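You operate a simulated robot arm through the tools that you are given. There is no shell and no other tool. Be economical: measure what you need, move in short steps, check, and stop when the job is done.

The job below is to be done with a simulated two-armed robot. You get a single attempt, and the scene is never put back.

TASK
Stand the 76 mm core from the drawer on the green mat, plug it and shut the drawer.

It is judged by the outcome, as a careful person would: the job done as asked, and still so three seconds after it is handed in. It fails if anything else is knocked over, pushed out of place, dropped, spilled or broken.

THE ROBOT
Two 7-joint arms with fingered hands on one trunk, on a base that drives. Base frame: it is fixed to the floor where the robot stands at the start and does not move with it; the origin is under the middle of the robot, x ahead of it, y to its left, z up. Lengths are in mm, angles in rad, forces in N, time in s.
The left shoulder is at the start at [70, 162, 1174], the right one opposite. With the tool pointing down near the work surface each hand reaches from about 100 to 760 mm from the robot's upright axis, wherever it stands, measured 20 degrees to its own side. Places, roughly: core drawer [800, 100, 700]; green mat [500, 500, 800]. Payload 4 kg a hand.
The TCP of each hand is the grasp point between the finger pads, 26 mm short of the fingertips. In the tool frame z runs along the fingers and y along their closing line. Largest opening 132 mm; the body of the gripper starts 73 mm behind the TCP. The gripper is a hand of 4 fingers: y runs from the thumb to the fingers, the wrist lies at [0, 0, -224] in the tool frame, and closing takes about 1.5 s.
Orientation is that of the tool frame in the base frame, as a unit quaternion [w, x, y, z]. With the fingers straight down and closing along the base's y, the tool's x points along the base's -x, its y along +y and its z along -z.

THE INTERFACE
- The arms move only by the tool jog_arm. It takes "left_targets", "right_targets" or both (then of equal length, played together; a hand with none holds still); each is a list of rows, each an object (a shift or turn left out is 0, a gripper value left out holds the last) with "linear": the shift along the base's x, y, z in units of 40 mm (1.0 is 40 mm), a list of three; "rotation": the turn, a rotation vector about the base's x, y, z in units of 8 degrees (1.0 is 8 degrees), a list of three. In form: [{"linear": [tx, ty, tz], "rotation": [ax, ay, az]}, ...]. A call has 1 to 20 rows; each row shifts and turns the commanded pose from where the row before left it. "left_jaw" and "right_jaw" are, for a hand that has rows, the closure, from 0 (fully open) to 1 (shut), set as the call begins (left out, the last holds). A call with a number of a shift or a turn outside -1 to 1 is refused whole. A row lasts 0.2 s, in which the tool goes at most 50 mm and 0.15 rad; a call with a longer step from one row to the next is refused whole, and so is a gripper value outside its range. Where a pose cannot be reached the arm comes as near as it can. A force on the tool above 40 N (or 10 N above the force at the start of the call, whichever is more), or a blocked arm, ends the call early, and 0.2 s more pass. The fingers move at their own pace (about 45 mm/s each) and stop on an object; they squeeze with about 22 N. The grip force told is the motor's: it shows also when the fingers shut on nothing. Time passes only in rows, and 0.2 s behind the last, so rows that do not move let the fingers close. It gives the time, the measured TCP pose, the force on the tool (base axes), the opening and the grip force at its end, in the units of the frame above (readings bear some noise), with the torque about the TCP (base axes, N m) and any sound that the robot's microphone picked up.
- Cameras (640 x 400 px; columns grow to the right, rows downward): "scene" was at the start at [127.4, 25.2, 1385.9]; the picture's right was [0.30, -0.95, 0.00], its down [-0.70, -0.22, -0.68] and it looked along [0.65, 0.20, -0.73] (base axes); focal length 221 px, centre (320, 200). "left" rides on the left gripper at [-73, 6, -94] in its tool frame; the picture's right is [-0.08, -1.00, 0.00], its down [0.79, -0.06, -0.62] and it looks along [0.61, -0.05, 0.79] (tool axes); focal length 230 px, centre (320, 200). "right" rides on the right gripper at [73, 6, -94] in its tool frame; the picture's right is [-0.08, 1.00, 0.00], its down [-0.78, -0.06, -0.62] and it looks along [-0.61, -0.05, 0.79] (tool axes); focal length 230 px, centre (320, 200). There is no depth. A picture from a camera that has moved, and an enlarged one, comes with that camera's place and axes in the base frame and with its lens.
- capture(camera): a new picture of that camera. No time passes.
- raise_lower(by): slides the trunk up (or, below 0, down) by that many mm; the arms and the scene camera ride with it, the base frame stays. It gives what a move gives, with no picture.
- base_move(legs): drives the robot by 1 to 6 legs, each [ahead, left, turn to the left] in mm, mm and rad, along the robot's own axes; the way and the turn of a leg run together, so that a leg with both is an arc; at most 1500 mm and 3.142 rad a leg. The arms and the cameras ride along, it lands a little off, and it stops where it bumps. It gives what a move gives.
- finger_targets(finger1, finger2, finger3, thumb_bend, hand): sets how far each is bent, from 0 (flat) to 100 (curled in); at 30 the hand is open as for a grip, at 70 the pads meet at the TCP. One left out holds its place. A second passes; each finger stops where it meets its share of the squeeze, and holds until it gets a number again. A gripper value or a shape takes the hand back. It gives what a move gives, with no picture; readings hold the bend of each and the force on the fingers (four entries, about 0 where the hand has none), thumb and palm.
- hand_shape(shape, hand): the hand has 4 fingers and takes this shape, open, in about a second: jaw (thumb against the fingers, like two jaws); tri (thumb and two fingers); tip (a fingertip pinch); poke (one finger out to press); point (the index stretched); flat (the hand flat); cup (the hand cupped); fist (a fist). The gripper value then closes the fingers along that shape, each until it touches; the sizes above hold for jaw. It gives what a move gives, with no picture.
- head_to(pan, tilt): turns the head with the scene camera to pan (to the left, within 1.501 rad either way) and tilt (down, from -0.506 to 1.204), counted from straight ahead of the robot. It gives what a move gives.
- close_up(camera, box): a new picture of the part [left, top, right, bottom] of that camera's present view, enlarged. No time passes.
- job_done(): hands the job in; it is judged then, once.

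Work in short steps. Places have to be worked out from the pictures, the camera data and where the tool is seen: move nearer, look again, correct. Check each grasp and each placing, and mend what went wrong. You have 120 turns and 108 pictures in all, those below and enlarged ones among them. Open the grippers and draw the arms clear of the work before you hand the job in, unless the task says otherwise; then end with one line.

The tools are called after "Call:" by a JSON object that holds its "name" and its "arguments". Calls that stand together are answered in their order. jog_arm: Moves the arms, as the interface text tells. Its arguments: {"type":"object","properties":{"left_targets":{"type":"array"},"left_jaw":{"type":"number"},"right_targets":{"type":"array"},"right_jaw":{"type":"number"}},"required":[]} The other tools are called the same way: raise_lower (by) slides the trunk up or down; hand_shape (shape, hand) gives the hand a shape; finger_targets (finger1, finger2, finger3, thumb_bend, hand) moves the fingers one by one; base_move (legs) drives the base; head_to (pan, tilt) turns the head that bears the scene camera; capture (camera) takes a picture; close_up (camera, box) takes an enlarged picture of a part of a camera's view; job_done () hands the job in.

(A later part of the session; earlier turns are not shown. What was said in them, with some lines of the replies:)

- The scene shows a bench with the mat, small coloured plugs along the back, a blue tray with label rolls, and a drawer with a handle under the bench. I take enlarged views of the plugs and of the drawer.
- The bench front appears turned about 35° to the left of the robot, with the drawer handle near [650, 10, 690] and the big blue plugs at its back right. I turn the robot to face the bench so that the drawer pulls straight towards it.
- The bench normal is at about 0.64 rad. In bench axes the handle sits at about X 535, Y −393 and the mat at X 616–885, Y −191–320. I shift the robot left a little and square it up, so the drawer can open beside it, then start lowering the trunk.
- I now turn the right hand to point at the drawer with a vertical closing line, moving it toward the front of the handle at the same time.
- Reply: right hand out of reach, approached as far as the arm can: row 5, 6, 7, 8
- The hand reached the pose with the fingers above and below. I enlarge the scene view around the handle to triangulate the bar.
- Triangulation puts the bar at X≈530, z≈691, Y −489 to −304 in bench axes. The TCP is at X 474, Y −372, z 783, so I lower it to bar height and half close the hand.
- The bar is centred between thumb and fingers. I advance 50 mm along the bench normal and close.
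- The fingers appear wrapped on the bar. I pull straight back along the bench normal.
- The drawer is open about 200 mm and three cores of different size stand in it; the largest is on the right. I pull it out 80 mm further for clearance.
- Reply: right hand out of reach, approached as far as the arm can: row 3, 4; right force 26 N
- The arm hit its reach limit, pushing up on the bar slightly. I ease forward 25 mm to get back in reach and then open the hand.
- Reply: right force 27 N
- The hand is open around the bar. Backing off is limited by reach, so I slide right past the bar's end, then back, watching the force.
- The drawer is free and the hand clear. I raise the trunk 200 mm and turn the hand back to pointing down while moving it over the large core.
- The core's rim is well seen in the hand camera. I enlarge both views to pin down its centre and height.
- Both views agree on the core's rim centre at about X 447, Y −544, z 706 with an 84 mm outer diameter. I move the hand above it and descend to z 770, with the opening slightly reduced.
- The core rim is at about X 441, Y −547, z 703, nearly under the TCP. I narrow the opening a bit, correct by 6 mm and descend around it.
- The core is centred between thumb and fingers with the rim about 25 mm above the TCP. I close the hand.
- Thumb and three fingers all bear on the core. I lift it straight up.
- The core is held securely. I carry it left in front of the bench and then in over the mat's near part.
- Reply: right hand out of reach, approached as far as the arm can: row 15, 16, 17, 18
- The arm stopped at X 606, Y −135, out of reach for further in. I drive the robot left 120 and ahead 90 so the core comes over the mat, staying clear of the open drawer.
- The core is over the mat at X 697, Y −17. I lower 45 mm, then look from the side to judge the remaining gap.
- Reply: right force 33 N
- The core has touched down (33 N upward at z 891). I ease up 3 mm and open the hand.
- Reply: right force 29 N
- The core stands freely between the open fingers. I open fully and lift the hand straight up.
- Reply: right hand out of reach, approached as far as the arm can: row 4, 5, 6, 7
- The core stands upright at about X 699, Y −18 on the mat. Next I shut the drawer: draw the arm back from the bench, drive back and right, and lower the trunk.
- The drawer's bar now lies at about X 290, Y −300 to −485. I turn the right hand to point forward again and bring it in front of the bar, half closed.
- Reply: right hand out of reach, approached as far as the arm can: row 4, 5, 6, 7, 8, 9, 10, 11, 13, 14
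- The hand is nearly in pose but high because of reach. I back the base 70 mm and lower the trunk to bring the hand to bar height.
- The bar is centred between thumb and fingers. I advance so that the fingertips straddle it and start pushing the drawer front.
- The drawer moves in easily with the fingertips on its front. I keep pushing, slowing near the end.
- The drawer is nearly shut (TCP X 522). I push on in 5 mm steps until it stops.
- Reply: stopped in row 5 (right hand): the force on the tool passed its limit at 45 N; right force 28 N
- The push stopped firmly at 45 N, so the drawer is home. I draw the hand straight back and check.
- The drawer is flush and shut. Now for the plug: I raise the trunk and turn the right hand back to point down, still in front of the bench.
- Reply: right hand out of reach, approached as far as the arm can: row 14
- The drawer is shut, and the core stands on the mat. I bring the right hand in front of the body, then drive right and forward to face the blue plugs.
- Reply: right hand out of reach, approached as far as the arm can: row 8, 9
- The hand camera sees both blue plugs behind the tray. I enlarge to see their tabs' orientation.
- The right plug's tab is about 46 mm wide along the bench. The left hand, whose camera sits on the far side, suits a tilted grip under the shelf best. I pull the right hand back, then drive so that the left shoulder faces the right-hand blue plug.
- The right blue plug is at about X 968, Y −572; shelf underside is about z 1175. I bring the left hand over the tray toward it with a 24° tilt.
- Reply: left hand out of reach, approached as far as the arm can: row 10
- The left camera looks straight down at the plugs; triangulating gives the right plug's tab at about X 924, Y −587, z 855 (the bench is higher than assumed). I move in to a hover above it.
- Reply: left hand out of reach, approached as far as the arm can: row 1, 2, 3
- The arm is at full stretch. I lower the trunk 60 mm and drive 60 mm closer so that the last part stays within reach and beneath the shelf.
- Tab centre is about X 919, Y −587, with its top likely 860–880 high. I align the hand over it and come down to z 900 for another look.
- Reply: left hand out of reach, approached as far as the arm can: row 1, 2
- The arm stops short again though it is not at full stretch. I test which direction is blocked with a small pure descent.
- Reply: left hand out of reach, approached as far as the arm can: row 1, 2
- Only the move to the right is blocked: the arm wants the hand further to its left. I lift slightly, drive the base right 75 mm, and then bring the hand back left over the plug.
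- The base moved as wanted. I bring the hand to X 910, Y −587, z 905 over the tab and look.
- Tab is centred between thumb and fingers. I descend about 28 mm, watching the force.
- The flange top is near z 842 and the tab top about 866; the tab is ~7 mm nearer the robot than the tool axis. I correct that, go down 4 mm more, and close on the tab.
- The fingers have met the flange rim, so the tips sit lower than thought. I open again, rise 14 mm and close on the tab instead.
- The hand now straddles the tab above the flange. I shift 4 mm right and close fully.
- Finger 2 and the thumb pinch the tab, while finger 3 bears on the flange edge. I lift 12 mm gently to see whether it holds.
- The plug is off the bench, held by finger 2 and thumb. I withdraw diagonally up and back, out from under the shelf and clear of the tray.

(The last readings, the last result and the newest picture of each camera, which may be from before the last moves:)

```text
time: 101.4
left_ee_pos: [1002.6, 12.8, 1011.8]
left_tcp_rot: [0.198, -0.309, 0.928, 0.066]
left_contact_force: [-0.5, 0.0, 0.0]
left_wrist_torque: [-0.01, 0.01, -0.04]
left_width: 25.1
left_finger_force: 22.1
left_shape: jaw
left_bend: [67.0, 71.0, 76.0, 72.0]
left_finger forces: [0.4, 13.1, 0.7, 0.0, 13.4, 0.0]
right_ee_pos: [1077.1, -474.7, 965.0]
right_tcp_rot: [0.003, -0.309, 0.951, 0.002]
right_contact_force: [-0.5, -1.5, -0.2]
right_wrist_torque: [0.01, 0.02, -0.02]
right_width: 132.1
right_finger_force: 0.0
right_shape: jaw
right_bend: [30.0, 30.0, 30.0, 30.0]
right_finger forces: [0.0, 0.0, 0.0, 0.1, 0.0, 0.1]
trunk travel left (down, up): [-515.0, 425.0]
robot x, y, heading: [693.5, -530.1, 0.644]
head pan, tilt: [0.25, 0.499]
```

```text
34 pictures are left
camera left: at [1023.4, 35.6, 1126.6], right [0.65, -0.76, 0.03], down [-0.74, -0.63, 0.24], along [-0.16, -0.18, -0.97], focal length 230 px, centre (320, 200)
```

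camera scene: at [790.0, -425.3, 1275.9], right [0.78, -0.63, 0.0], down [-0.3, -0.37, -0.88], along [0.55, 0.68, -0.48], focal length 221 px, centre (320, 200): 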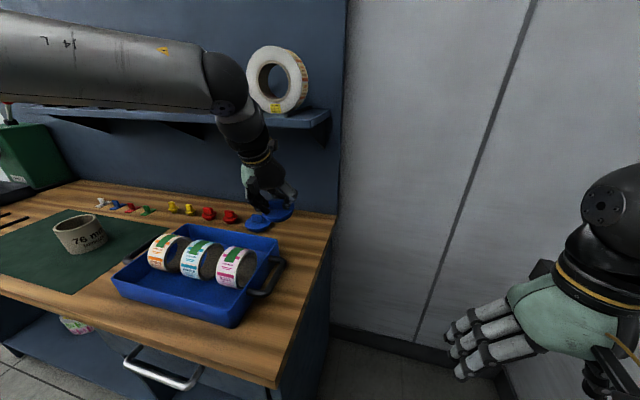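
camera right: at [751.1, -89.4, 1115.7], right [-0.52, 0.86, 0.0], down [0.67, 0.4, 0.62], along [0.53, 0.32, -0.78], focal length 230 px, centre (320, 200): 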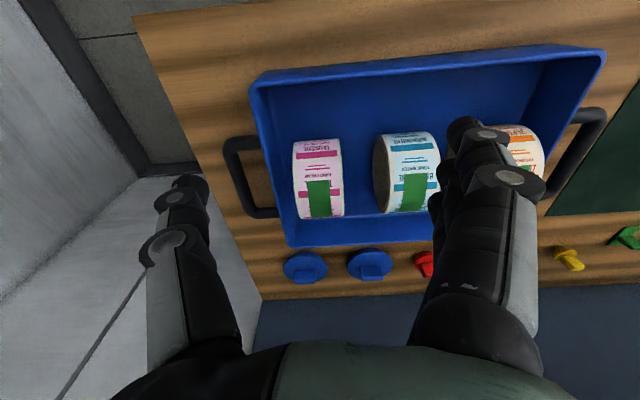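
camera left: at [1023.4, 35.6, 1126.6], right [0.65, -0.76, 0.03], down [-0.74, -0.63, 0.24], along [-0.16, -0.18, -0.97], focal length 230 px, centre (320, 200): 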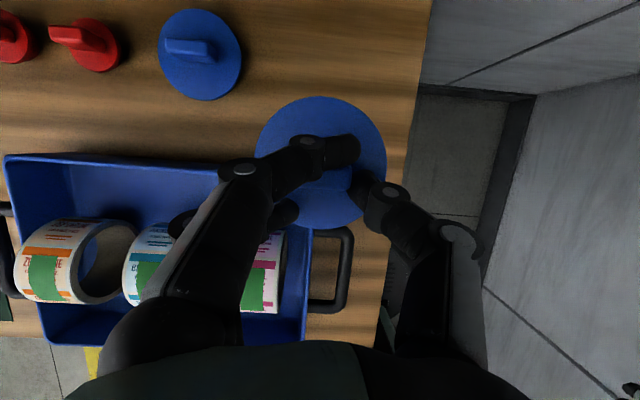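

The plug is held level, its flange centre about 15 mm beyond and 49 mm below the TCP. I raise the trunk 40 mm, then drive back and left to bring it over the core.

Call:
{"name": "raise_lower", "arguments": {"by": 40}}

Call:
{"name": "base_move", "arguments": {"legs": [[-130, 0, 0], [0, 570, 0]]}}

Call:
{"name": "head_to", "arguments": {"pan": 0.3, "tilt": 0.6}}

Call:
{"name": "capture", "arguments": {"camera": "left"}}

Call:
{"name": "capture", "arguments": {"camera": "scene"}}

```text
time: 102.1
left_ee_pos: [998.9, 12.6, 1038.0]
left_tcp_rot: [0.185, -0.308, 0.931, 0.064]
left_contact_force: [-0.3, 1.0, -5.2]
left_wrist_torque: [-0.15, 0.02, 0.03]
left_width: 25.2
left_finger_force: 22.5
left_shape: jaw
left_bend: [67.0, 71.0, 76.0, 72.0]
left_finger forces: [0.3, 13.2, 0.6, 0.0, 13.4, 0.0]
right_ee_pos: [1077.8, -473.5, 999.4]
right_tcp_rot: [0.002, -0.309, 0.951, 0.002]
right_contact_force: [0.3, -0.3, 0.0]
right_wrist_torque: [0.03, 0.02, 0.03]
right_width: 132.0
right_finger_force: 0.0
right_shape: jaw
right_bend: [30.0, 30.0, 30.0, 30.0]
right_finger forces: [0.0, 0.0, 0.1, 0.0, 0.1, 0.1]
trunk travel left (down, up): [-550.0, 390.0]
robot x, y, heading: [691.1, -529.1, 0.634]
head pan, tilt: [0.25, 0.499]
stopped: the force on the tool passed its limit at 50 N (the readings are from after the stop); the commanded pose is now the measured one
```

```text
time: 103.4
left_ee_pos: [946.5, -32.7, 1036.3]
left_tcp_rot: [0.185, -0.305, 0.932, 0.063]
left_contact_force: [0.4, -0.9, -1.2]
left_wrist_torque: [0.01, 0.03, 0.02]
left_width: 25.2
left_finger_force: 21.8
left_shape: jaw
left_bend: [67.0, 71.0, 76.0, 72.0]
left_finger forces: [0.4, 13.1, 0.7, 0.1, 13.3, 0.0]
right_ee_pos: [1021.9, -519.2, 996.7]
right_tcp_rot: [0.0, -0.307, 0.952, 0.001]
right_contact_force: [-0.5, -0.5, -0.1]
right_wrist_torque: [-0.06, 0.04, 0.0]
right_width: 131.8
right_finger_force: 0.0
right_shape: jaw
right_bend: [30.0, 30.0, 30.0, 30.0]
right_finger forces: [0.0, 0.1, 0.0, 0.0, 0.1, 0.0]
trunk travel left (down, up): [-550.0, 390.0]
robot x, y, heading: [635.3, -573.9, 0.636]
head pan, tilt: [0.25, 0.499]
stopped in leg 1: the robot was blocked; the commanded pose is now the measured one
```

```text
time: 104.0
left_ee_pos: [943.5, -34.8, 1038.9]
left_tcp_rot: [0.186, -0.305, 0.932, 0.064]
left_contact_force: [-0.6, 0.5, -0.8]
left_wrist_torque: [0.0, 0.05, 0.03]
left_width: 25.0
left_finger_force: 22.0
left_shape: jaw
left_bend: [67.0, 71.0, 76.0, 72.0]
left_finger forces: [0.3, 13.1, 0.7, 0.0, 13.3, 0.0]
right_ee_pos: [1019.3, -523.0, 998.7]
right_tcp_rot: [0.002, -0.308, 0.951, 0.002]
right_contact_force: [-0.2, -0.1, 0.8]
right_wrist_torque: [-0.02, 0.03, 0.03]
right_width: 131.7
right_finger_force: 0.0
right_shape: jaw
right_bend: [30.0, 30.0, 30.0, 30.0]
right_finger forces: [0.1, 0.0, 0.0, 0.0, 0.0, 0.1]
trunk travel left (down, up): [-550.0, 390.0]
robot x, y, heading: [632.8, -569.8, 0.639]
head pan, tilt: [0.3, 0.6]
```

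```text
33 pictures are left
camera left: at [966.5, -12.2, 1152.2], right [0.65, -0.76, 0.03], down [-0.74, -0.62, 0.27], along [-0.19, -0.19, -0.96], focal length 230 px, centre (320, 200)
```

left: 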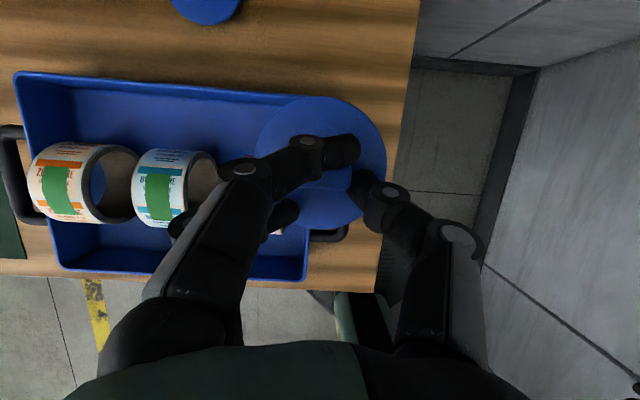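

```text
32 pictures are left
camera scene: at [727.5, -469.9, 1301.9], right [0.81, -0.59, 0.0], down [-0.33, -0.45, -0.83], along [0.49, 0.66, -0.56], focal length 221 px, centre (320, 200)
```

scene: 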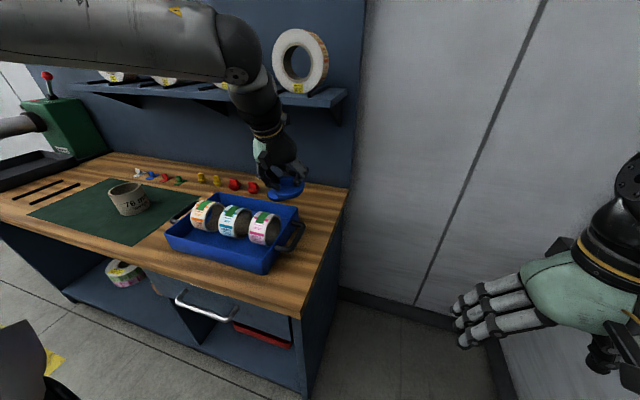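

The raise met resistance and the drive back was blocked, so the arm is touching something. Before moving further I look up and left to find it.

Call:
{"name": "head_to", "arguments": {"pan": 0.7, "tilt": 0.1}}

Call:
{"name": "capture", "arguments": {"camera": "scene"}}

```text
time: 105.0
left_ee_pos: [943.9, -36.4, 1038.7]
left_tcp_rot: [0.186, -0.305, 0.932, 0.063]
left_contact_force: [0.2, 0.5, 0.0]
left_wrist_torque: [-0.01, 0.06, 0.04]
left_width: 25.4
left_finger_force: 22.5
left_shape: jaw
left_bend: [67.0, 71.0, 76.0, 72.0]
left_finger forces: [0.4, 13.1, 0.6, 0.1, 13.3, 0.0]
right_ee_pos: [1020.4, -522.1, 997.5]
right_tcp_rot: [0.003, -0.307, 0.952, 0.002]
right_contact_force: [0.1, -0.4, -1.3]
right_wrist_torque: [-0.02, -0.03, 0.03]
right_width: 131.6
right_finger_force: 0.0
right_shape: jaw
right_bend: [30.0, 30.0, 30.0, 30.0]
right_finger forces: [0.0, 0.1, 0.1, 0.0, 0.0, 0.0]
trunk travel left (down, up): [-550.0, 390.0]
robot x, y, heading: [634.3, -572.3, 0.639]
head pan, tilt: [0.7, 0.099]
```

```text
31 pictures are left
camera scene: at [696.9, -451.4, 1347.9], right [0.97, -0.23, 0.0], down [-0.02, -0.1, -0.99], along [0.23, 0.97, -0.1], focal length 221 px, centre (320, 200)
```

scene: 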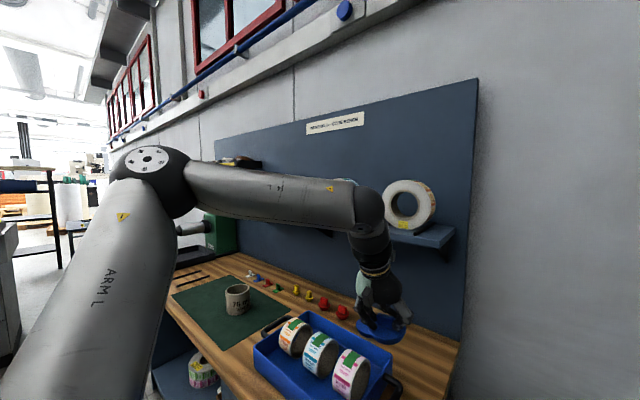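

The shelf is well clear of the arm; more likely the robot's back met the rack that stands behind on this side. I look back to the right to check.

Call:
{"name": "head_to", "arguments": {"pan": -1.5, "tilt": 0.6}}

Call:
{"name": "capture", "arguments": {"camera": "scene"}}

```text
time: 107.0
left_ee_pos: [944.7, -35.2, 1038.4]
left_tcp_rot: [0.186, -0.305, 0.932, 0.063]
left_contact_force: [-0.8, -0.6, -0.6]
left_wrist_torque: [0.01, 0.02, -0.01]
left_width: 25.2
left_finger_force: 22.7
left_shape: jaw
left_bend: [67.0, 71.0, 76.0, 72.0]
left_finger forces: [0.4, 13.0, 0.5, 0.0, 13.3, 0.0]
right_ee_pos: [1019.8, -522.7, 999.4]
right_tcp_rot: [0.003, -0.307, 0.952, 0.002]
right_contact_force: [0.2, 0.1, -0.7]
right_wrist_torque: [-0.01, 0.0, 0.01]
right_width: 131.9
right_finger_force: 0.0
right_shape: jaw
right_bend: [30.0, 30.0, 30.0, 30.0]
right_finger forces: [0.0, 0.0, 0.1, 0.1, 0.0, 0.0]
trunk travel left (down, up): [-550.0, 390.0]
robot x, y, heading: [632.2, -570.2, 0.639]
head pan, tilt: [-1.499, 0.6]
```

```text
30 pictures are left
camera scene: at [732.8, -608.1, 1301.8], right [-0.76, -0.65, 0.0], down [-0.37, 0.43, -0.83], along [0.54, -0.63, -0.56], focal length 221 px, centre (320, 200)
```

scene: 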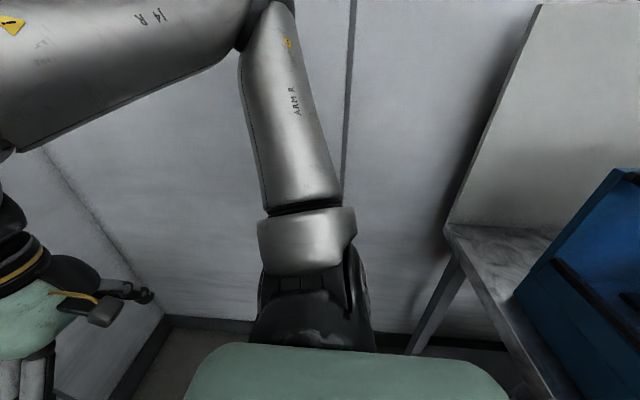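

A bench with a blue bin stands behind the robot here; nothing has been upset. I drive forward a touch, left to the core's side, then back a little where the floor is known to be free.

Call:
{"name": "base_move", "arguments": {"legs": [[12, 0, 0], [0, 565, 0], [-65, 0, 0]]}}

Call:
{"name": "head_to", "arguments": {"pan": 0.4, "tilt": 0.6}}

Call:
{"name": "capture", "arguments": {"camera": "left"}}

Call:
{"name": "capture", "arguments": {"camera": "scene"}}

```text
time: 111.2
left_ee_pos: [567.3, 377.0, 1038.6]
left_tcp_rot: [0.186, -0.311, 0.93, 0.064]
left_contact_force: [-0.8, -0.3, -1.1]
left_wrist_torque: [-0.03, 0.0, 0.01]
left_width: 25.2
left_finger_force: 22.3
left_shape: jaw
left_bend: [67.0, 71.0, 76.0, 72.0]
left_finger forces: [0.4, 13.1, 0.5, 0.0, 13.4, 0.0]
right_ee_pos: [647.8, -108.5, 999.3]
right_tcp_rot: [0.004, -0.311, 0.95, 0.002]
right_contact_force: [0.2, -0.5, -0.3]
right_wrist_torque: [0.0, -0.01, 0.02]
right_width: 131.8
right_finger_force: 0.0
right_shape: jaw
right_bend: [30.0, 30.0, 30.0, 30.0]
right_finger forces: [0.1, 0.1, 0.0, 0.0, 0.0, 0.0]
trunk travel left (down, up): [-550.0, 390.0]
robot x, y, heading: [264.5, -160.8, 0.65]
head pan, tilt: [-1.499, 0.6]
```

```text
time: 113.0
left_ee_pos: [567.0, 378.7, 1038.3]
left_tcp_rot: [0.186, -0.31, 0.93, 0.065]
left_contact_force: [-0.4, 0.1, -0.9]
left_wrist_torque: [0.02, 0.01, -0.03]
left_width: 25.2
left_finger_force: 21.6
left_shape: jaw
left_bend: [67.0, 71.0, 76.0, 72.0]
left_finger forces: [0.3, 13.1, 0.6, 0.0, 13.4, 0.0]
right_ee_pos: [646.8, -107.8, 1000.3]
right_tcp_rot: [0.003, -0.312, 0.95, 0.001]
right_contact_force: [0.3, 0.2, 0.3]
right_wrist_torque: [0.02, -0.03, 0.02]
right_width: 131.7
right_finger_force: 0.1
right_shape: jaw
right_bend: [30.0, 30.0, 30.0, 30.0]
right_finger forces: [0.0, 0.0, 0.0, 0.0, 0.1, 0.1]
trunk travel left (down, up): [-550.0, 390.0]
robot x, y, heading: [261.2, -163.2, 0.646]
head pan, tilt: [0.4, 0.6]
```

```text
29 pictures are left
camera left: at [590.5, 401.5, 1152.1], right [0.66, -0.75, 0.03], down [-0.73, -0.63, 0.27], along [-0.18, -0.19, -0.96], focal length 230 px, centre (320, 200)
```

left: 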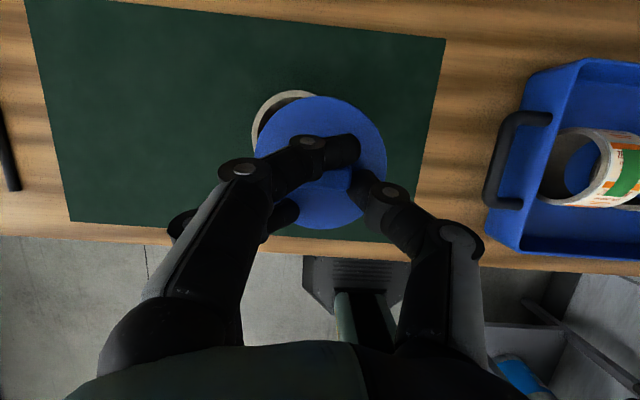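

```text
28 pictures are left
camera scene: at [348.6, -53.8, 1301.8], right [0.86, -0.5, 0.0], down [-0.28, -0.49, -0.82], along [0.41, 0.71, -0.57], focal length 221 px, centre (320, 200)
```

scene: 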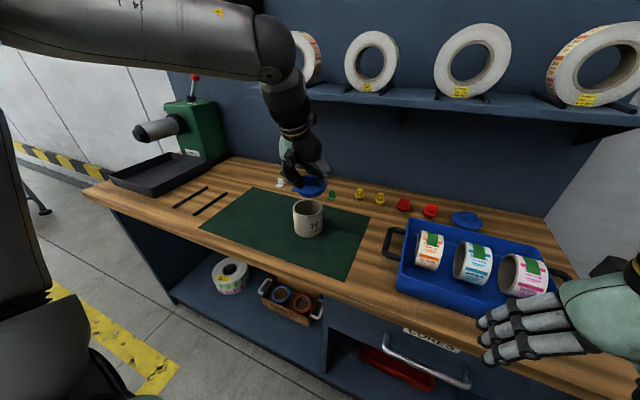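

All is in place and the plug hangs just over the core, about 20 mm short in X and 27 mm right of it. I correct that, restore the small tilt change, and lower 35 mm.

Call:
{"name": "jog_arm", "arguments": {"left_targets": [{"linear": [-0.015, 0.395, 0], "rotation": [0.052, -0.07, 0]}, {"linear": [-0.015, 0.395, -0.4], "rotation": [0.052, -0.07, 0]}, {"linear": [0, 0, -0.47]}, {}]}}

Call:
{"name": "capture", "arguments": {"camera": "left"}}

Call:
{"name": "close_up", "arguments": {"camera": "scene", "box": [250, 140, 370, 260]}}

```text
time: 114.0
left_ee_pos: [566.4, 410.1, 1004.5]
left_tcp_rot: [0.197, -0.31, 0.928, 0.067]
left_contact_force: [0.0, -0.7, -0.5]
left_wrist_torque: [0.03, 0.0, -0.02]
left_width: 25.2
left_finger_force: 22.0
left_shape: jaw
left_bend: [67.0, 71.0, 76.0, 72.0]
left_finger forces: [0.5, 13.2, 0.6, 0.0, 13.4, 0.1]
right_ee_pos: [647.9, -108.1, 998.1]
right_tcp_rot: [0.003, -0.312, 0.95, 0.002]
right_contact_force: [-1.0, 0.4, -0.2]
right_wrist_torque: [0.01, 0.01, -0.01]
right_width: 131.9
right_finger_force: 0.2
right_shape: jaw
right_bend: [30.0, 30.0, 30.0, 30.0]
right_finger forces: [0.0, 0.0, 0.0, 0.0, 0.0, 0.0]
trunk travel left (down, up): [-550.0, 390.0]
robot x, y, heading: [264.4, -162.4, 0.645]
head pan, tilt: [0.4, 0.6]
```

```text
27 pictures are left
camera left: at [586.8, 431.4, 1118.1], right [0.65, -0.76, 0.03], down [-0.74, -0.63, 0.24], along [-0.17, -0.18, -0.97], focal length 230 px, centre (320, 200)
```

left: 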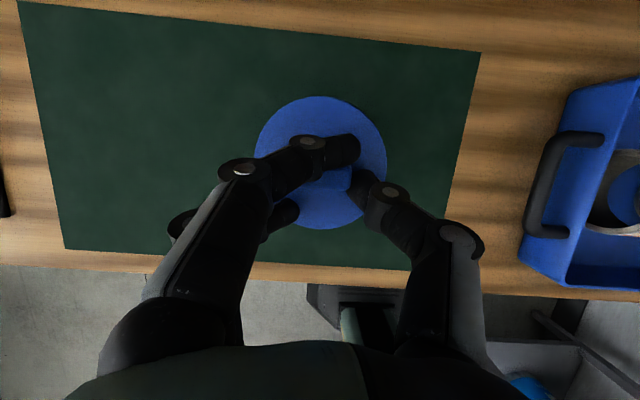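

```text
3.33 times, centred on (310, 200) of scene
camera zoom: at [348.4, -53.9, 1301.8], right [0.87, -0.5, 0.0], down [-0.28, -0.49, -0.83], along [0.41, 0.71, -0.56], focal length 738 px, centre (353, 200)
```

zoom: 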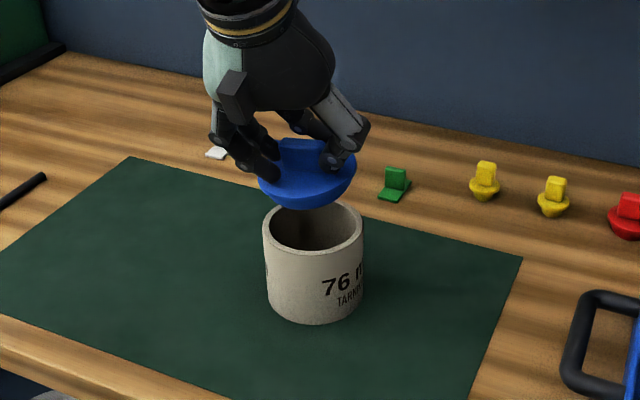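

The scene view shows the plug above the core, but it seems rolled with its right side high. I enlarge to measure the tilt.

Call:
{"name": "close_up", "arguments": {"camera": "scene", "box": [285, 165, 345, 225]}}

```text
6.67 times, centred on (315, 195) of scene
camera zoom: at [348.4, -53.9, 1301.8], right [0.87, -0.5, 0.0], down [-0.28, -0.49, -0.83], along [0.41, 0.71, -0.56], focal length 1475 px, centre (353, 233)
```

zoom: 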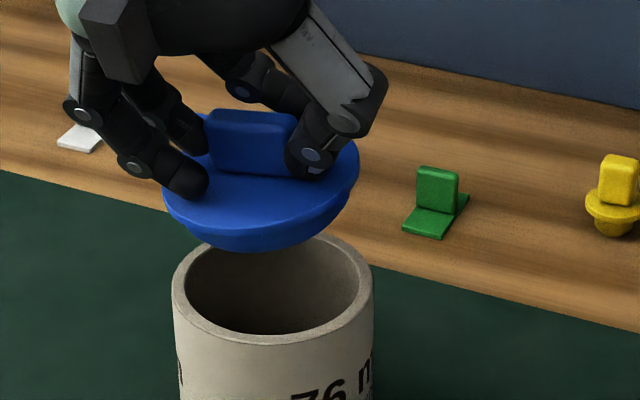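

The tab shows the plug rolled about 11° (right side high), while its centre matches the core (X 717, Y −11). I turn the hand 11° about the bench normal to level it, compensating the sideways swing.

Call:
{"name": "jog_arm", "arguments": {"left_targets": [{"linear": [0.067, -0.09, 0], "rotation": [0.55, 0.41, 0]}, {"linear": [0.067, -0.09, 0], "rotation": [0.55, 0.41, 0]}, {}]}}

Call:
{"name": "close_up", "arguments": {"camera": "scene", "box": [285, 165, 345, 225]}}

Call:
{"name": "capture", "arguments": {"camera": "left"}}

```text
time: 114.8
left_ee_pos: [570.4, 402.9, 1003.2]
left_tcp_rot: [0.167, -0.288, 0.93, 0.157]
left_contact_force: [0.8, -0.1, -0.2]
left_wrist_torque: [-0.04, -0.01, -0.01]
left_width: 25.1
left_finger_force: 21.6
left_shape: jaw
left_bend: [67.0, 71.0, 76.0, 72.0]
left_finger forces: [0.4, 13.1, 0.4, 0.0, 13.5, 0.0]
right_ee_pos: [649.1, -109.2, 999.3]
right_tcp_rot: [0.003, -0.311, 0.95, 0.002]
right_contact_force: [0.1, 0.2, 0.6]
right_wrist_torque: [-0.01, -0.02, -0.02]
right_width: 131.8
right_finger_force: 0.0
right_shape: jaw
right_bend: [30.0, 30.0, 30.0, 30.0]
right_finger forces: [0.0, 0.1, 0.0, 0.0, 0.1, 0.1]
trunk travel left (down, up): [-550.0, 390.0]
robot x, y, heading: [266.0, -160.7, 0.646]
head pan, tilt: [0.4, 0.6]
```

```text
6.67 times, centred on (315, 195) of scene
camera zoom: at [347.8, -53.9, 1301.9], right [0.87, -0.5, 0.0], down [-0.28, -0.49, -0.83], along [0.41, 0.71, -0.56], focal length 1475 px, centre (353, 233)
```

zoom: 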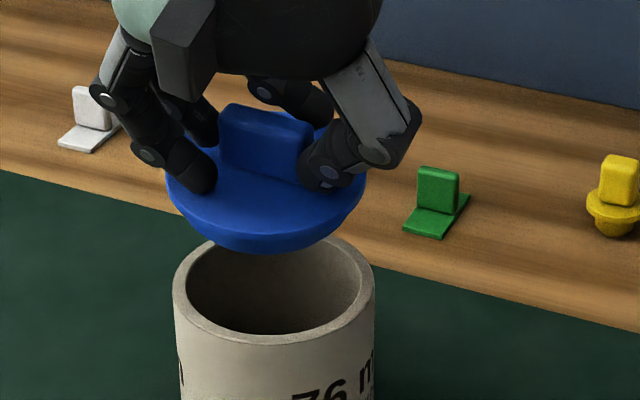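

```text
23 pictures are left
camera left: at [604.5, 406.5, 1117.4], right [0.65, -0.74, -0.16], down [-0.71, -0.67, 0.22], along [-0.28, -0.03, -0.96], focal length 230 px, centre (320, 200)
```

left: 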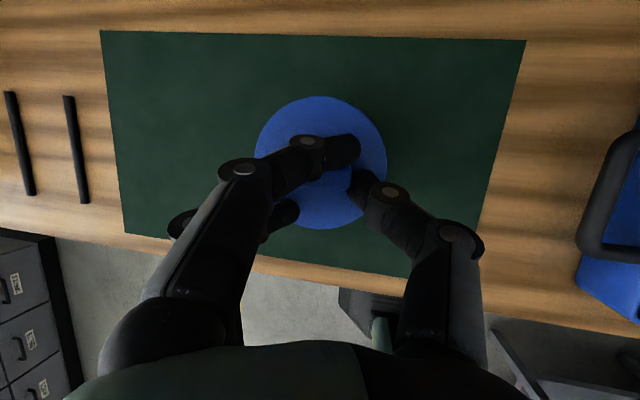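

The plug now looks level and is within about 3 mm of the core's axis. I shift 2.5 mm right and lower 25 mm for a closer check.

Call:
{"name": "jog_arm", "arguments": {"left_targets": [{"linear": [0.037, -0.05, 0]}, {"linear": [0, 0, -0.2]}, {"linear": [0, 0, -0.2]}, {"linear": [0, 0, -0.2]}, {}]}}

Call:
{"name": "close_up", "arguments": {"camera": "scene", "box": [285, 165, 345, 225]}}

```text
time: 116.0
left_ee_pos: [573.3, 400.6, 979.6]
left_tcp_rot: [0.167, -0.289, 0.93, 0.157]
left_contact_force: [0.2, 0.9, -0.8]
left_wrist_torque: [-0.01, 0.0, -0.03]
left_width: 25.2
left_finger_force: 21.9
left_shape: jaw
left_bend: [67.0, 71.0, 76.0, 72.0]
left_finger forces: [0.4, 13.1, 0.6, 0.0, 13.5, 0.1]
right_ee_pos: [647.5, -108.9, 998.7]
right_tcp_rot: [0.003, -0.311, 0.95, 0.002]
right_contact_force: [-0.5, 0.3, 0.4]
right_wrist_torque: [0.01, 0.01, -0.05]
right_width: 132.0
right_finger_force: 0.1
right_shape: jaw
right_bend: [30.0, 30.0, 30.0, 30.0]
right_finger forces: [0.0, 0.1, 0.0, 0.0, 0.0, 0.1]
trunk travel left (down, up): [-550.0, 390.0]
robot x, y, heading: [263.3, -162.7, 0.647]
head pan, tilt: [0.4, 0.6]
```

```text
6.67 times, centred on (315, 195) of scene
camera zoom: at [348.5, -53.9, 1301.8], right [0.87, -0.5, 0.0], down [-0.28, -0.49, -0.82], along [0.41, 0.71, -0.57], focal length 1475 px, centre (353, 233)
```

zoom: 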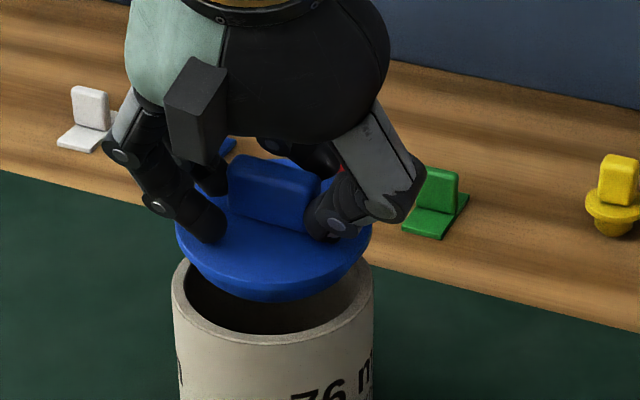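

Laterally the plug is centred on the core. I lower 14 mm more in small steps, watching force and view.

Call:
{"name": "jog_arm", "arguments": {"left_targets": [{"linear": [0, 0, -0.1]}, {"linear": [0, 0, -0.1]}, {"linear": [0, 0, -0.1]}, {"linear": [0, 0, -0.05]}]}}

Call:
{"name": "close_up", "arguments": {"camera": "scene", "box": [285, 165, 345, 225]}}

```text
time: 117.0
left_ee_pos: [574.0, 400.8, 966.1]
left_tcp_rot: [0.168, -0.287, 0.93, 0.155]
left_contact_force: [0.5, 0.0, -0.1]
left_wrist_torque: [-0.03, 0.03, -0.01]
left_width: 25.1
left_finger_force: 21.9
left_shape: jaw
left_bend: [67.0, 71.0, 76.0, 72.0]
left_finger forces: [0.5, 13.1, 0.5, 0.0, 13.3, 0.1]
right_ee_pos: [647.8, -108.1, 999.5]
right_tcp_rot: [0.003, -0.312, 0.95, 0.0]
right_contact_force: [-0.1, 0.1, 0.4]
right_wrist_torque: [0.0, -0.01, -0.01]
right_width: 131.8
right_finger_force: 0.0
right_shape: jaw
right_bend: [30.0, 30.0, 30.0, 30.0]
right_finger forces: [0.0, 0.0, 0.0, 0.1, 0.1, 0.0]
trunk travel left (down, up): [-550.0, 390.0]
robot x, y, heading: [258.8, -161.6, 0.646]
head pan, tilt: [0.4, 0.6]
```

```text
6.67 times, centred on (315, 195) of scene
camera zoom: at [348.5, -53.8, 1301.8], right [0.87, -0.5, 0.0], down [-0.28, -0.49, -0.82], along [0.41, 0.71, -0.57], focal length 1475 px, centre (353, 233)
```

zoom: 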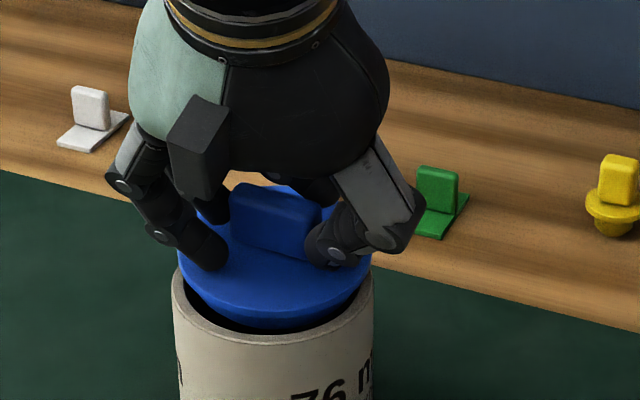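

Still no contact and well aligned. I continue down in 3 mm steps until contact.

Call:
{"name": "jog_arm", "arguments": {"left_targets": [{"linear": [0, 0, -0.07]}, {"linear": [0, 0, -0.07]}, {"linear": [0, 0, -0.07]}, {"linear": [0, 0, -0.07]}, {}]}}

Call:
{"name": "close_up", "arguments": {"camera": "scene", "box": [285, 165, 345, 225]}}

```text
time: 118.2
left_ee_pos: [572.1, 400.6, 954.7]
left_tcp_rot: [0.168, -0.288, 0.93, 0.157]
left_contact_force: [0.7, 1.5, 4.1]
left_wrist_torque: [-0.03, 0.05, -0.01]
left_width: 25.5
left_finger_force: 21.7
left_shape: jaw
left_bend: [67.0, 70.0, 76.0, 72.0]
left_finger forces: [0.8, 13.5, 2.9, 0.0, 14.6, 0.0]
right_ee_pos: [648.2, -109.2, 998.8]
right_tcp_rot: [0.003, -0.311, 0.95, 0.002]
right_contact_force: [-0.9, 0.4, -0.2]
right_wrist_torque: [-0.02, 0.01, 0.01]
right_width: 131.8
right_finger_force: 0.1
right_shape: jaw
right_bend: [30.0, 30.0, 30.0, 30.0]
right_finger forces: [0.0, 0.0, 0.1, 0.1, 0.0, 0.0]
trunk travel left (down, up): [-550.0, 390.0]
robot x, y, heading: [262.2, -159.7, 0.645]
head pan, tilt: [0.4, 0.6]
```

```text
6.67 times, centred on (315, 195) of scene
camera zoom: at [348.4, -54.1, 1301.9], right [0.87, -0.5, 0.0], down [-0.28, -0.49, -0.83], along [0.41, 0.71, -0.56], focal length 1475 px, centre (353, 233)
```

zoom: 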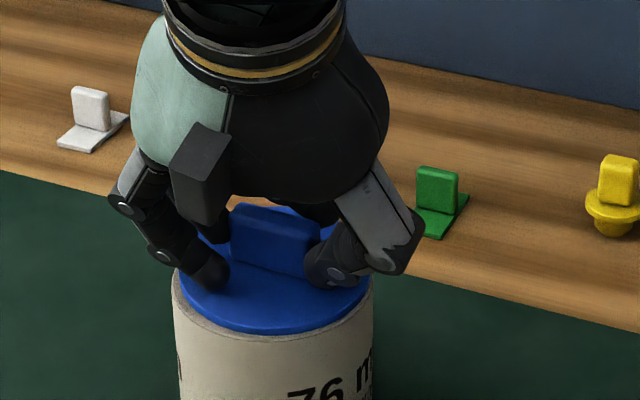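

Contact has begun (4 N) with the plug apparently entering the core. I press down a few millimetres more.

Call:
{"name": "jog_arm", "arguments": {"left_targets": [{"linear": [0, 0, -0.05]}, {"linear": [0, 0, -0.05]}, {"linear": [0, 0, -0.05]}, {}]}}

Call:
{"name": "close_up", "arguments": {"camera": "scene", "box": [285, 165, 345, 225]}}

```text
time: 119.2
left_ee_pos: [574.6, 399.3, 953.8]
left_tcp_rot: [0.17, -0.288, 0.929, 0.159]
left_contact_force: [5.7, 5.6, 39.8]
left_wrist_torque: [0.37, 0.33, -0.07]
left_width: 27.6
left_finger_force: 22.2
left_shape: jaw
left_bend: [67.0, 70.0, 78.0, 73.0]
left_finger forces: [1.4, 14.6, 21.6, 0.0, 23.1, 0.0]
right_ee_pos: [646.5, -109.7, 999.4]
right_tcp_rot: [0.004, -0.311, 0.95, 0.002]
right_contact_force: [-0.3, 0.3, -0.4]
right_wrist_torque: [0.04, -0.01, 0.0]
right_width: 132.1
right_finger_force: 0.1
right_shape: jaw
right_bend: [30.0, 30.0, 30.0, 30.0]
right_finger forces: [0.0, 0.0, 0.0, 0.0, 0.1, 0.0]
trunk travel left (down, up): [-550.0, 390.0]
robot x, y, heading: [261.7, -164.1, 0.646]
head pan, tilt: [0.4, 0.6]
```

```text
6.67 times, centred on (315, 195) of scene
camera zoom: at [347.0, -57.4, 1302.6], right [0.87, -0.5, 0.0], down [-0.28, -0.49, -0.83], along [0.41, 0.72, -0.56], focal length 1475 px, centre (353, 233)
```

zoom: 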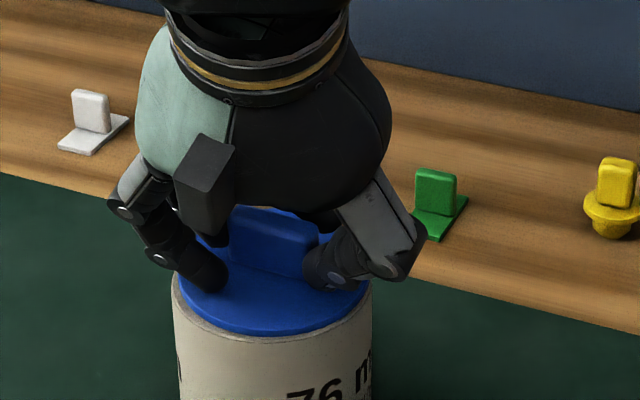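

The plug is firmly against the core (40 N). I ease off 1.5 mm, release the tab and rise to inspect the seating.

Call:
{"name": "jog_arm", "arguments": {"left_targets": [{"linear": [0, 0, 0.03]}, {}]}}

Call:
{"name": "jog_arm", "arguments": {"left_targets": [{}, {}, {}, {}, {}, {}], "left_jaw": 0.35}}

Call:
{"name": "jog_arm", "arguments": {"left_targets": [{"linear": [0, 0, 0.25]}, {"linear": [0, 0, 0.5]}, {"linear": [0, 0, 0.6]}, {"linear": [-0.3, -0.22, 0.5]}, {"linear": [-0.4, -0.3, 0.4]}]}}

Call:
{"name": "close_up", "arguments": {"camera": "scene", "box": [275, 155, 355, 255]}}

Call:
{"name": "capture", "arguments": {"camera": "left"}}

```text
time: 119.8
left_ee_pos: [573.3, 398.5, 952.9]
left_tcp_rot: [0.171, -0.288, 0.929, 0.158]
left_contact_force: [6.9, 5.4, 35.5]
left_wrist_torque: [0.26, 0.15, -0.02]
left_width: 27.1
left_finger_force: 21.6
left_shape: jaw
left_bend: [67.0, 70.0, 78.0, 73.0]
left_finger forces: [1.5, 14.3, 16.2, 0.0, 26.6, 0.0]
right_ee_pos: [646.9, -109.6, 999.5]
right_tcp_rot: [0.004, -0.312, 0.95, 0.003]
right_contact_force: [0.1, 0.7, -0.1]
right_wrist_torque: [-0.01, 0.03, 0.03]
right_width: 131.9
right_finger_force: 0.0
right_shape: jaw
right_bend: [30.0, 30.0, 30.0, 30.0]
right_finger forces: [0.1, 0.1, 0.0, 0.1, 0.0, 0.0]
trunk travel left (down, up): [-550.0, 390.0]
robot x, y, heading: [264.0, -165.3, 0.644]
head pan, tilt: [0.4, 0.6]
```

```text
time: 121.2
left_ee_pos: [572.4, 398.5, 953.2]
left_tcp_rot: [0.169, -0.288, 0.929, 0.157]
left_contact_force: [-0.8, 5.8, 35.4]
left_wrist_torque: [-0.35, -0.58, 0.08]
left_width: 67.0
left_finger_force: 0.0
left_shape: jaw
left_bend: [70.0, 70.0, 70.0, 84.0]
left_finger forces: [0.1, 0.0, 0.0, 0.0, 34.6, 0.0]
right_ee_pos: [647.4, -110.2, 999.5]
right_tcp_rot: [0.004, -0.311, 0.95, 0.003]
right_contact_force: [-0.1, -0.8, -0.3]
right_wrist_torque: [-0.02, -0.01, 0.04]
right_width: 131.8
right_finger_force: 0.0
right_shape: jaw
right_bend: [30.0, 30.0, 30.0, 30.0]
right_finger forces: [0.1, 0.0, 0.0, 0.0, 0.0, 0.0]
trunk travel left (down, up): [-550.0, 390.0]
robot x, y, heading: [263.5, -160.4, 0.643]
head pan, tilt: [0.4, 0.6]
```

```text
time: 122.4
left_ee_pos: [544.0, 376.4, 1040.6]
left_tcp_rot: [0.167, -0.289, 0.929, 0.157]
left_contact_force: [-0.2, -0.5, 0.2]
left_wrist_torque: [0.0, -0.01, -0.02]
left_width: 85.8
left_finger_force: 0.1
left_shape: jaw
left_bend: [70.0, 70.0, 70.0, 67.0]
left_finger forces: [0.0, 0.1, 0.0, 0.0, 0.1, 0.1]
right_ee_pos: [646.9, -108.0, 1000.1]
right_tcp_rot: [0.003, -0.312, 0.95, 0.003]
right_contact_force: [0.4, -0.5, 0.5]
right_wrist_torque: [-0.03, -0.03, 0.02]
right_width: 131.7
right_finger_force: 0.1
right_shape: jaw
right_bend: [30.0, 30.0, 30.0, 30.0]
right_finger forces: [0.1, 0.1, 0.1, 0.0, 0.0, 0.1]
trunk travel left (down, up): [-550.0, 390.0]
robot x, y, heading: [259.5, -164.3, 0.646]
head pan, tilt: [0.4, 0.6]
```

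```text
4.00 times, centred on (315, 205) of scene
camera zoom: at [347.4, -55.0, 1302.0], right [0.87, -0.5, 0.0], down [-0.28, -0.49, -0.83], along [0.41, 0.71, -0.56], focal length 885 px, centre (340, 180)
```

zoom: 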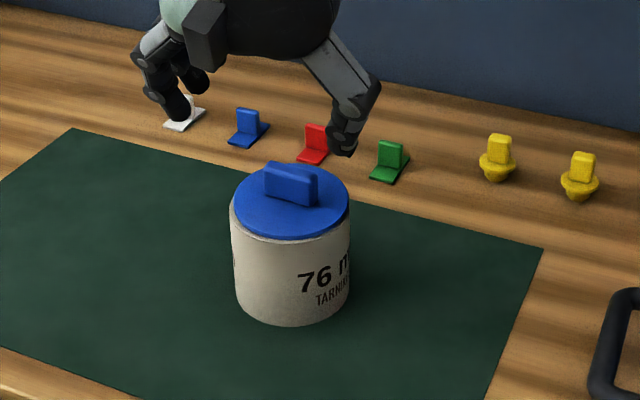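

```text
17 pictures are left
camera left: at [578.3, 381.2, 1152.9], right [0.65, -0.74, -0.16], down [-0.71, -0.67, 0.22], along [-0.28, -0.03, -0.96], focal length 230 px, centre (320, 200)
```

left: 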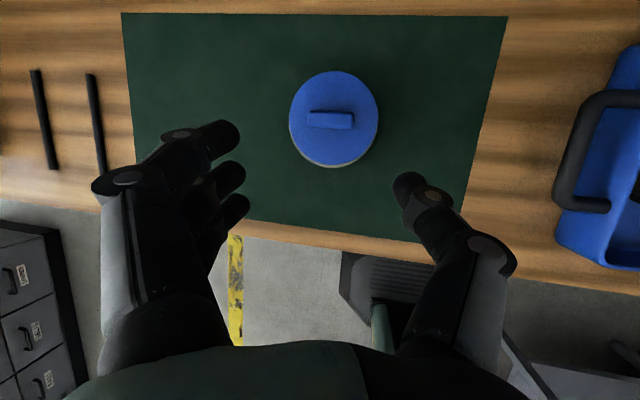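

The plug sits in the core. I enlarge further to see whether the flange is flat on the rim.

Call:
{"name": "close_up", "arguments": {"camera": "scene", "box": [296, 190, 336, 215]}}

Call:
{"name": "close_up", "arguments": {"camera": "left", "box": [270, 55, 400, 185]}}

```text
16.00 times, centred on (316, 202) of scene
camera zoom: at [347.4, -55.0, 1302.0], right [0.87, -0.5, 0.0], down [-0.28, -0.49, -0.83], along [0.41, 0.71, -0.56], focal length 3540 px, centre (384, 160)
```

zoom: 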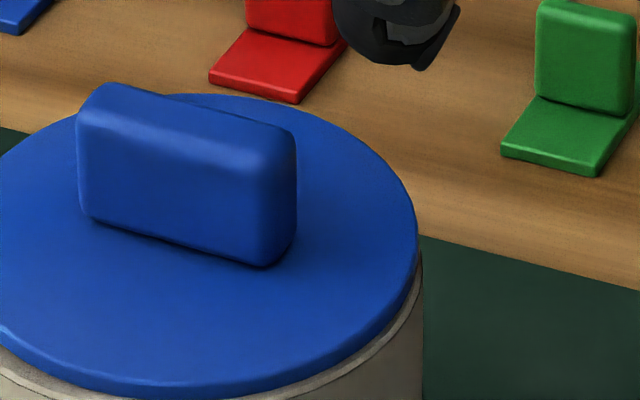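

```text
3.08 times, centred on (335, 120) of left
camera zoom: at [578.3, 381.2, 1152.9], right [0.65, -0.74, -0.16], down [-0.71, -0.67, 0.22], along [-0.28, -0.03, -0.96], focal length 708 px, centre (274, 446)
```

zoom: 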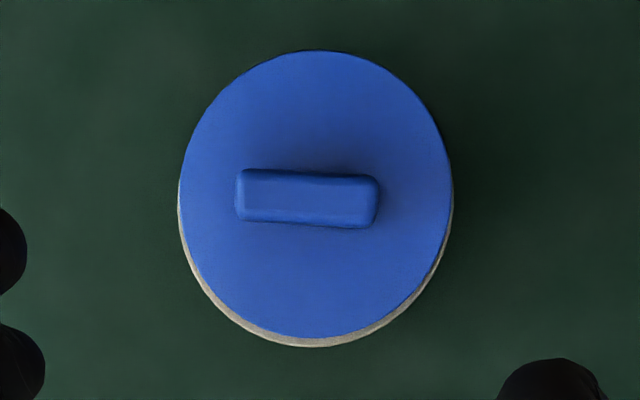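

The flange lies flat on the rim all round, so the plug is seated. I open the left hand fully, draw it up and back, and drive the robot away from the bench.

Call:
{"name": "jog_arm", "arguments": {"left_targets": [{"linear": [-0.6, -0.45, 0.1]}, {"linear": [-0.6, -0.45, 0.1]}, {"linear": [-0.6, -0.45, 0]}, {"linear": [-0.6, -0.45, 0]}, {}], "left_jaw": 0.0}}

Call:
{"name": "base_move", "arguments": {"legs": [[-200, 0, 0]]}}

Call:
{"name": "head_to", "arguments": {"pan": 0.0, "tilt": 0.55}}

Call:
{"name": "capture", "arguments": {"camera": "scene"}}

```text
time: 123.6
left_ee_pos: [450.6, 307.7, 1046.4]
left_tcp_rot: [0.166, -0.288, 0.93, 0.156]
left_contact_force: [0.2, -0.6, -0.3]
left_wrist_torque: [0.01, 0.02, 0.01]
left_width: 132.1
left_finger_force: 0.0
left_shape: jaw
left_bend: [30.0, 30.0, 30.0, 30.0]
left_finger forces: [0.0, 0.1, 0.0, 0.1, 0.1, 0.0]
right_ee_pos: [648.9, -107.5, 998.5]
right_tcp_rot: [0.001, -0.311, 0.95, 0.002]
right_contact_force: [-0.2, 0.3, 0.3]
right_wrist_torque: [0.01, -0.03, -0.01]
right_width: 131.8
right_finger_force: 0.0
right_shape: jaw
right_bend: [30.0, 30.0, 30.0, 30.0]
right_finger forces: [0.0, 0.0, 0.1, 0.0, 0.0, 0.1]
trunk travel left (down, up): [-550.0, 390.0]
robot x, y, heading: [262.1, -161.5, 0.649]
head pan, tilt: [0.4, 0.6]
```

```text
time: 125.2
left_ee_pos: [291.0, 186.6, 1047.2]
left_tcp_rot: [0.166, -0.29, 0.929, 0.158]
left_contact_force: [0.1, 0.0, 0.5]
left_wrist_torque: [0.01, -0.02, -0.01]
left_width: 131.8
left_finger_force: 0.1
left_shape: jaw
left_bend: [30.0, 30.0, 30.0, 30.0]
left_finger forces: [0.0, 0.1, 0.0, 0.0, 0.0, 0.1]
right_ee_pos: [489.2, -226.5, 999.7]
right_tcp_rot: [0.004, -0.311, 0.95, 0.002]
right_contact_force: [-0.4, -0.7, 0.2]
right_wrist_torque: [0.01, -0.02, 0.01]
right_width: 132.0
right_finger_force: 0.0
right_shape: jaw
right_bend: [30.0, 30.0, 30.0, 30.0]
right_finger forces: [0.0, 0.0, 0.0, 0.0, 0.0, 0.0]
trunk travel left (down, up): [-550.0, 390.0]
robot x, y, heading: [106.0, -278.4, 0.646]
head pan, tilt: [0.4, 0.6]
```

```text
time: 126.1
left_ee_pos: [291.2, 185.9, 1048.3]
left_tcp_rot: [0.166, -0.289, 0.929, 0.157]
left_contact_force: [1.3, -0.3, -0.4]
left_wrist_torque: [0.0, -0.02, -0.01]
left_width: 131.8
left_finger_force: 0.1
left_shape: jaw
left_bend: [30.0, 30.0, 30.0, 30.0]
left_finger forces: [0.0, 0.0, 0.1, 0.0, 0.0, 0.1]
right_ee_pos: [489.7, -226.8, 1000.1]
right_tcp_rot: [0.002, -0.311, 0.95, 0.002]
right_contact_force: [0.4, 0.2, -0.8]
right_wrist_torque: [0.03, -0.01, 0.01]
right_width: 131.9
right_finger_force: 0.0
right_shape: jaw
right_bend: [30.0, 30.0, 30.0, 30.0]
right_finger forces: [0.0, 0.0, 0.0, 0.0, 0.0, 0.1]
trunk travel left (down, up): [-550.0, 390.0]
robot x, y, heading: [102.9, -281.2, 0.642]
head pan, tilt: [0.0, 0.55]
```

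```text
14 pictures are left
camera scene: at [217.5, -195.6, 1306.3], right [0.6, -0.8, 0.0], down [-0.42, -0.32, -0.85], along [0.68, 0.51, -0.52], focal length 221 px, centre (320, 200)
```

scene: 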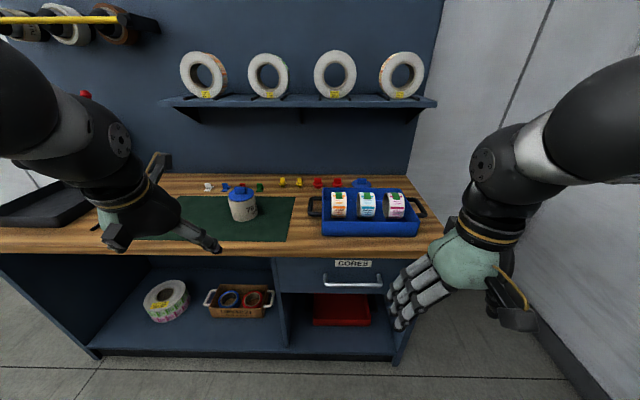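

Everything stands in place. A last close look at the drawer's seating and the core.

Call:
{"name": "close_up", "arguments": {"camera": "scene", "box": [200, 170, 420, 310]}}

```text
2.86 times, centred on (310, 240) of scene
camera zoom: at [217.5, -195.6, 1306.3], right [0.6, -0.8, 0.0], down [-0.42, -0.32, -0.85], along [0.68, 0.51, -0.52], focal length 632 px, centre (349, 86)
```

zoom: 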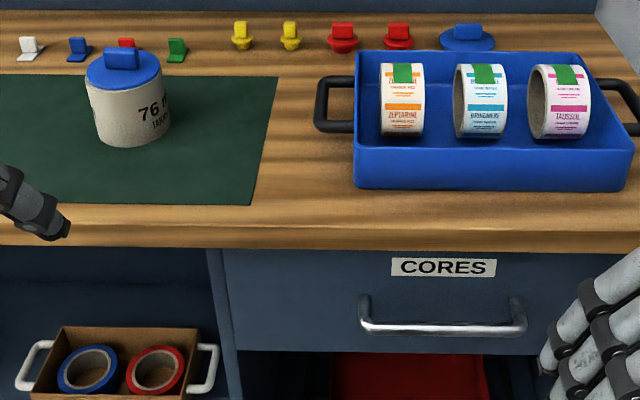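

The drawer is flush, the core stands plugged on the mat, and both hands are open and clear. I hand in the job.

Call:
{"name": "job_done", "arguments": {}}

```text
The job is handed in.
```

The 76 mm core is standing on the green mat with a blue plug seated flat on its rim, the drawer is shut, and both hands are open and clear of the bench. Once, while I was carrying the plug, a trunk raise and a backward drive were stopped by contact. The drive was probably stopped by the bench behind the robot, and I did not find what stopped the raise. Nothing looked moved or knocked over afterwards.
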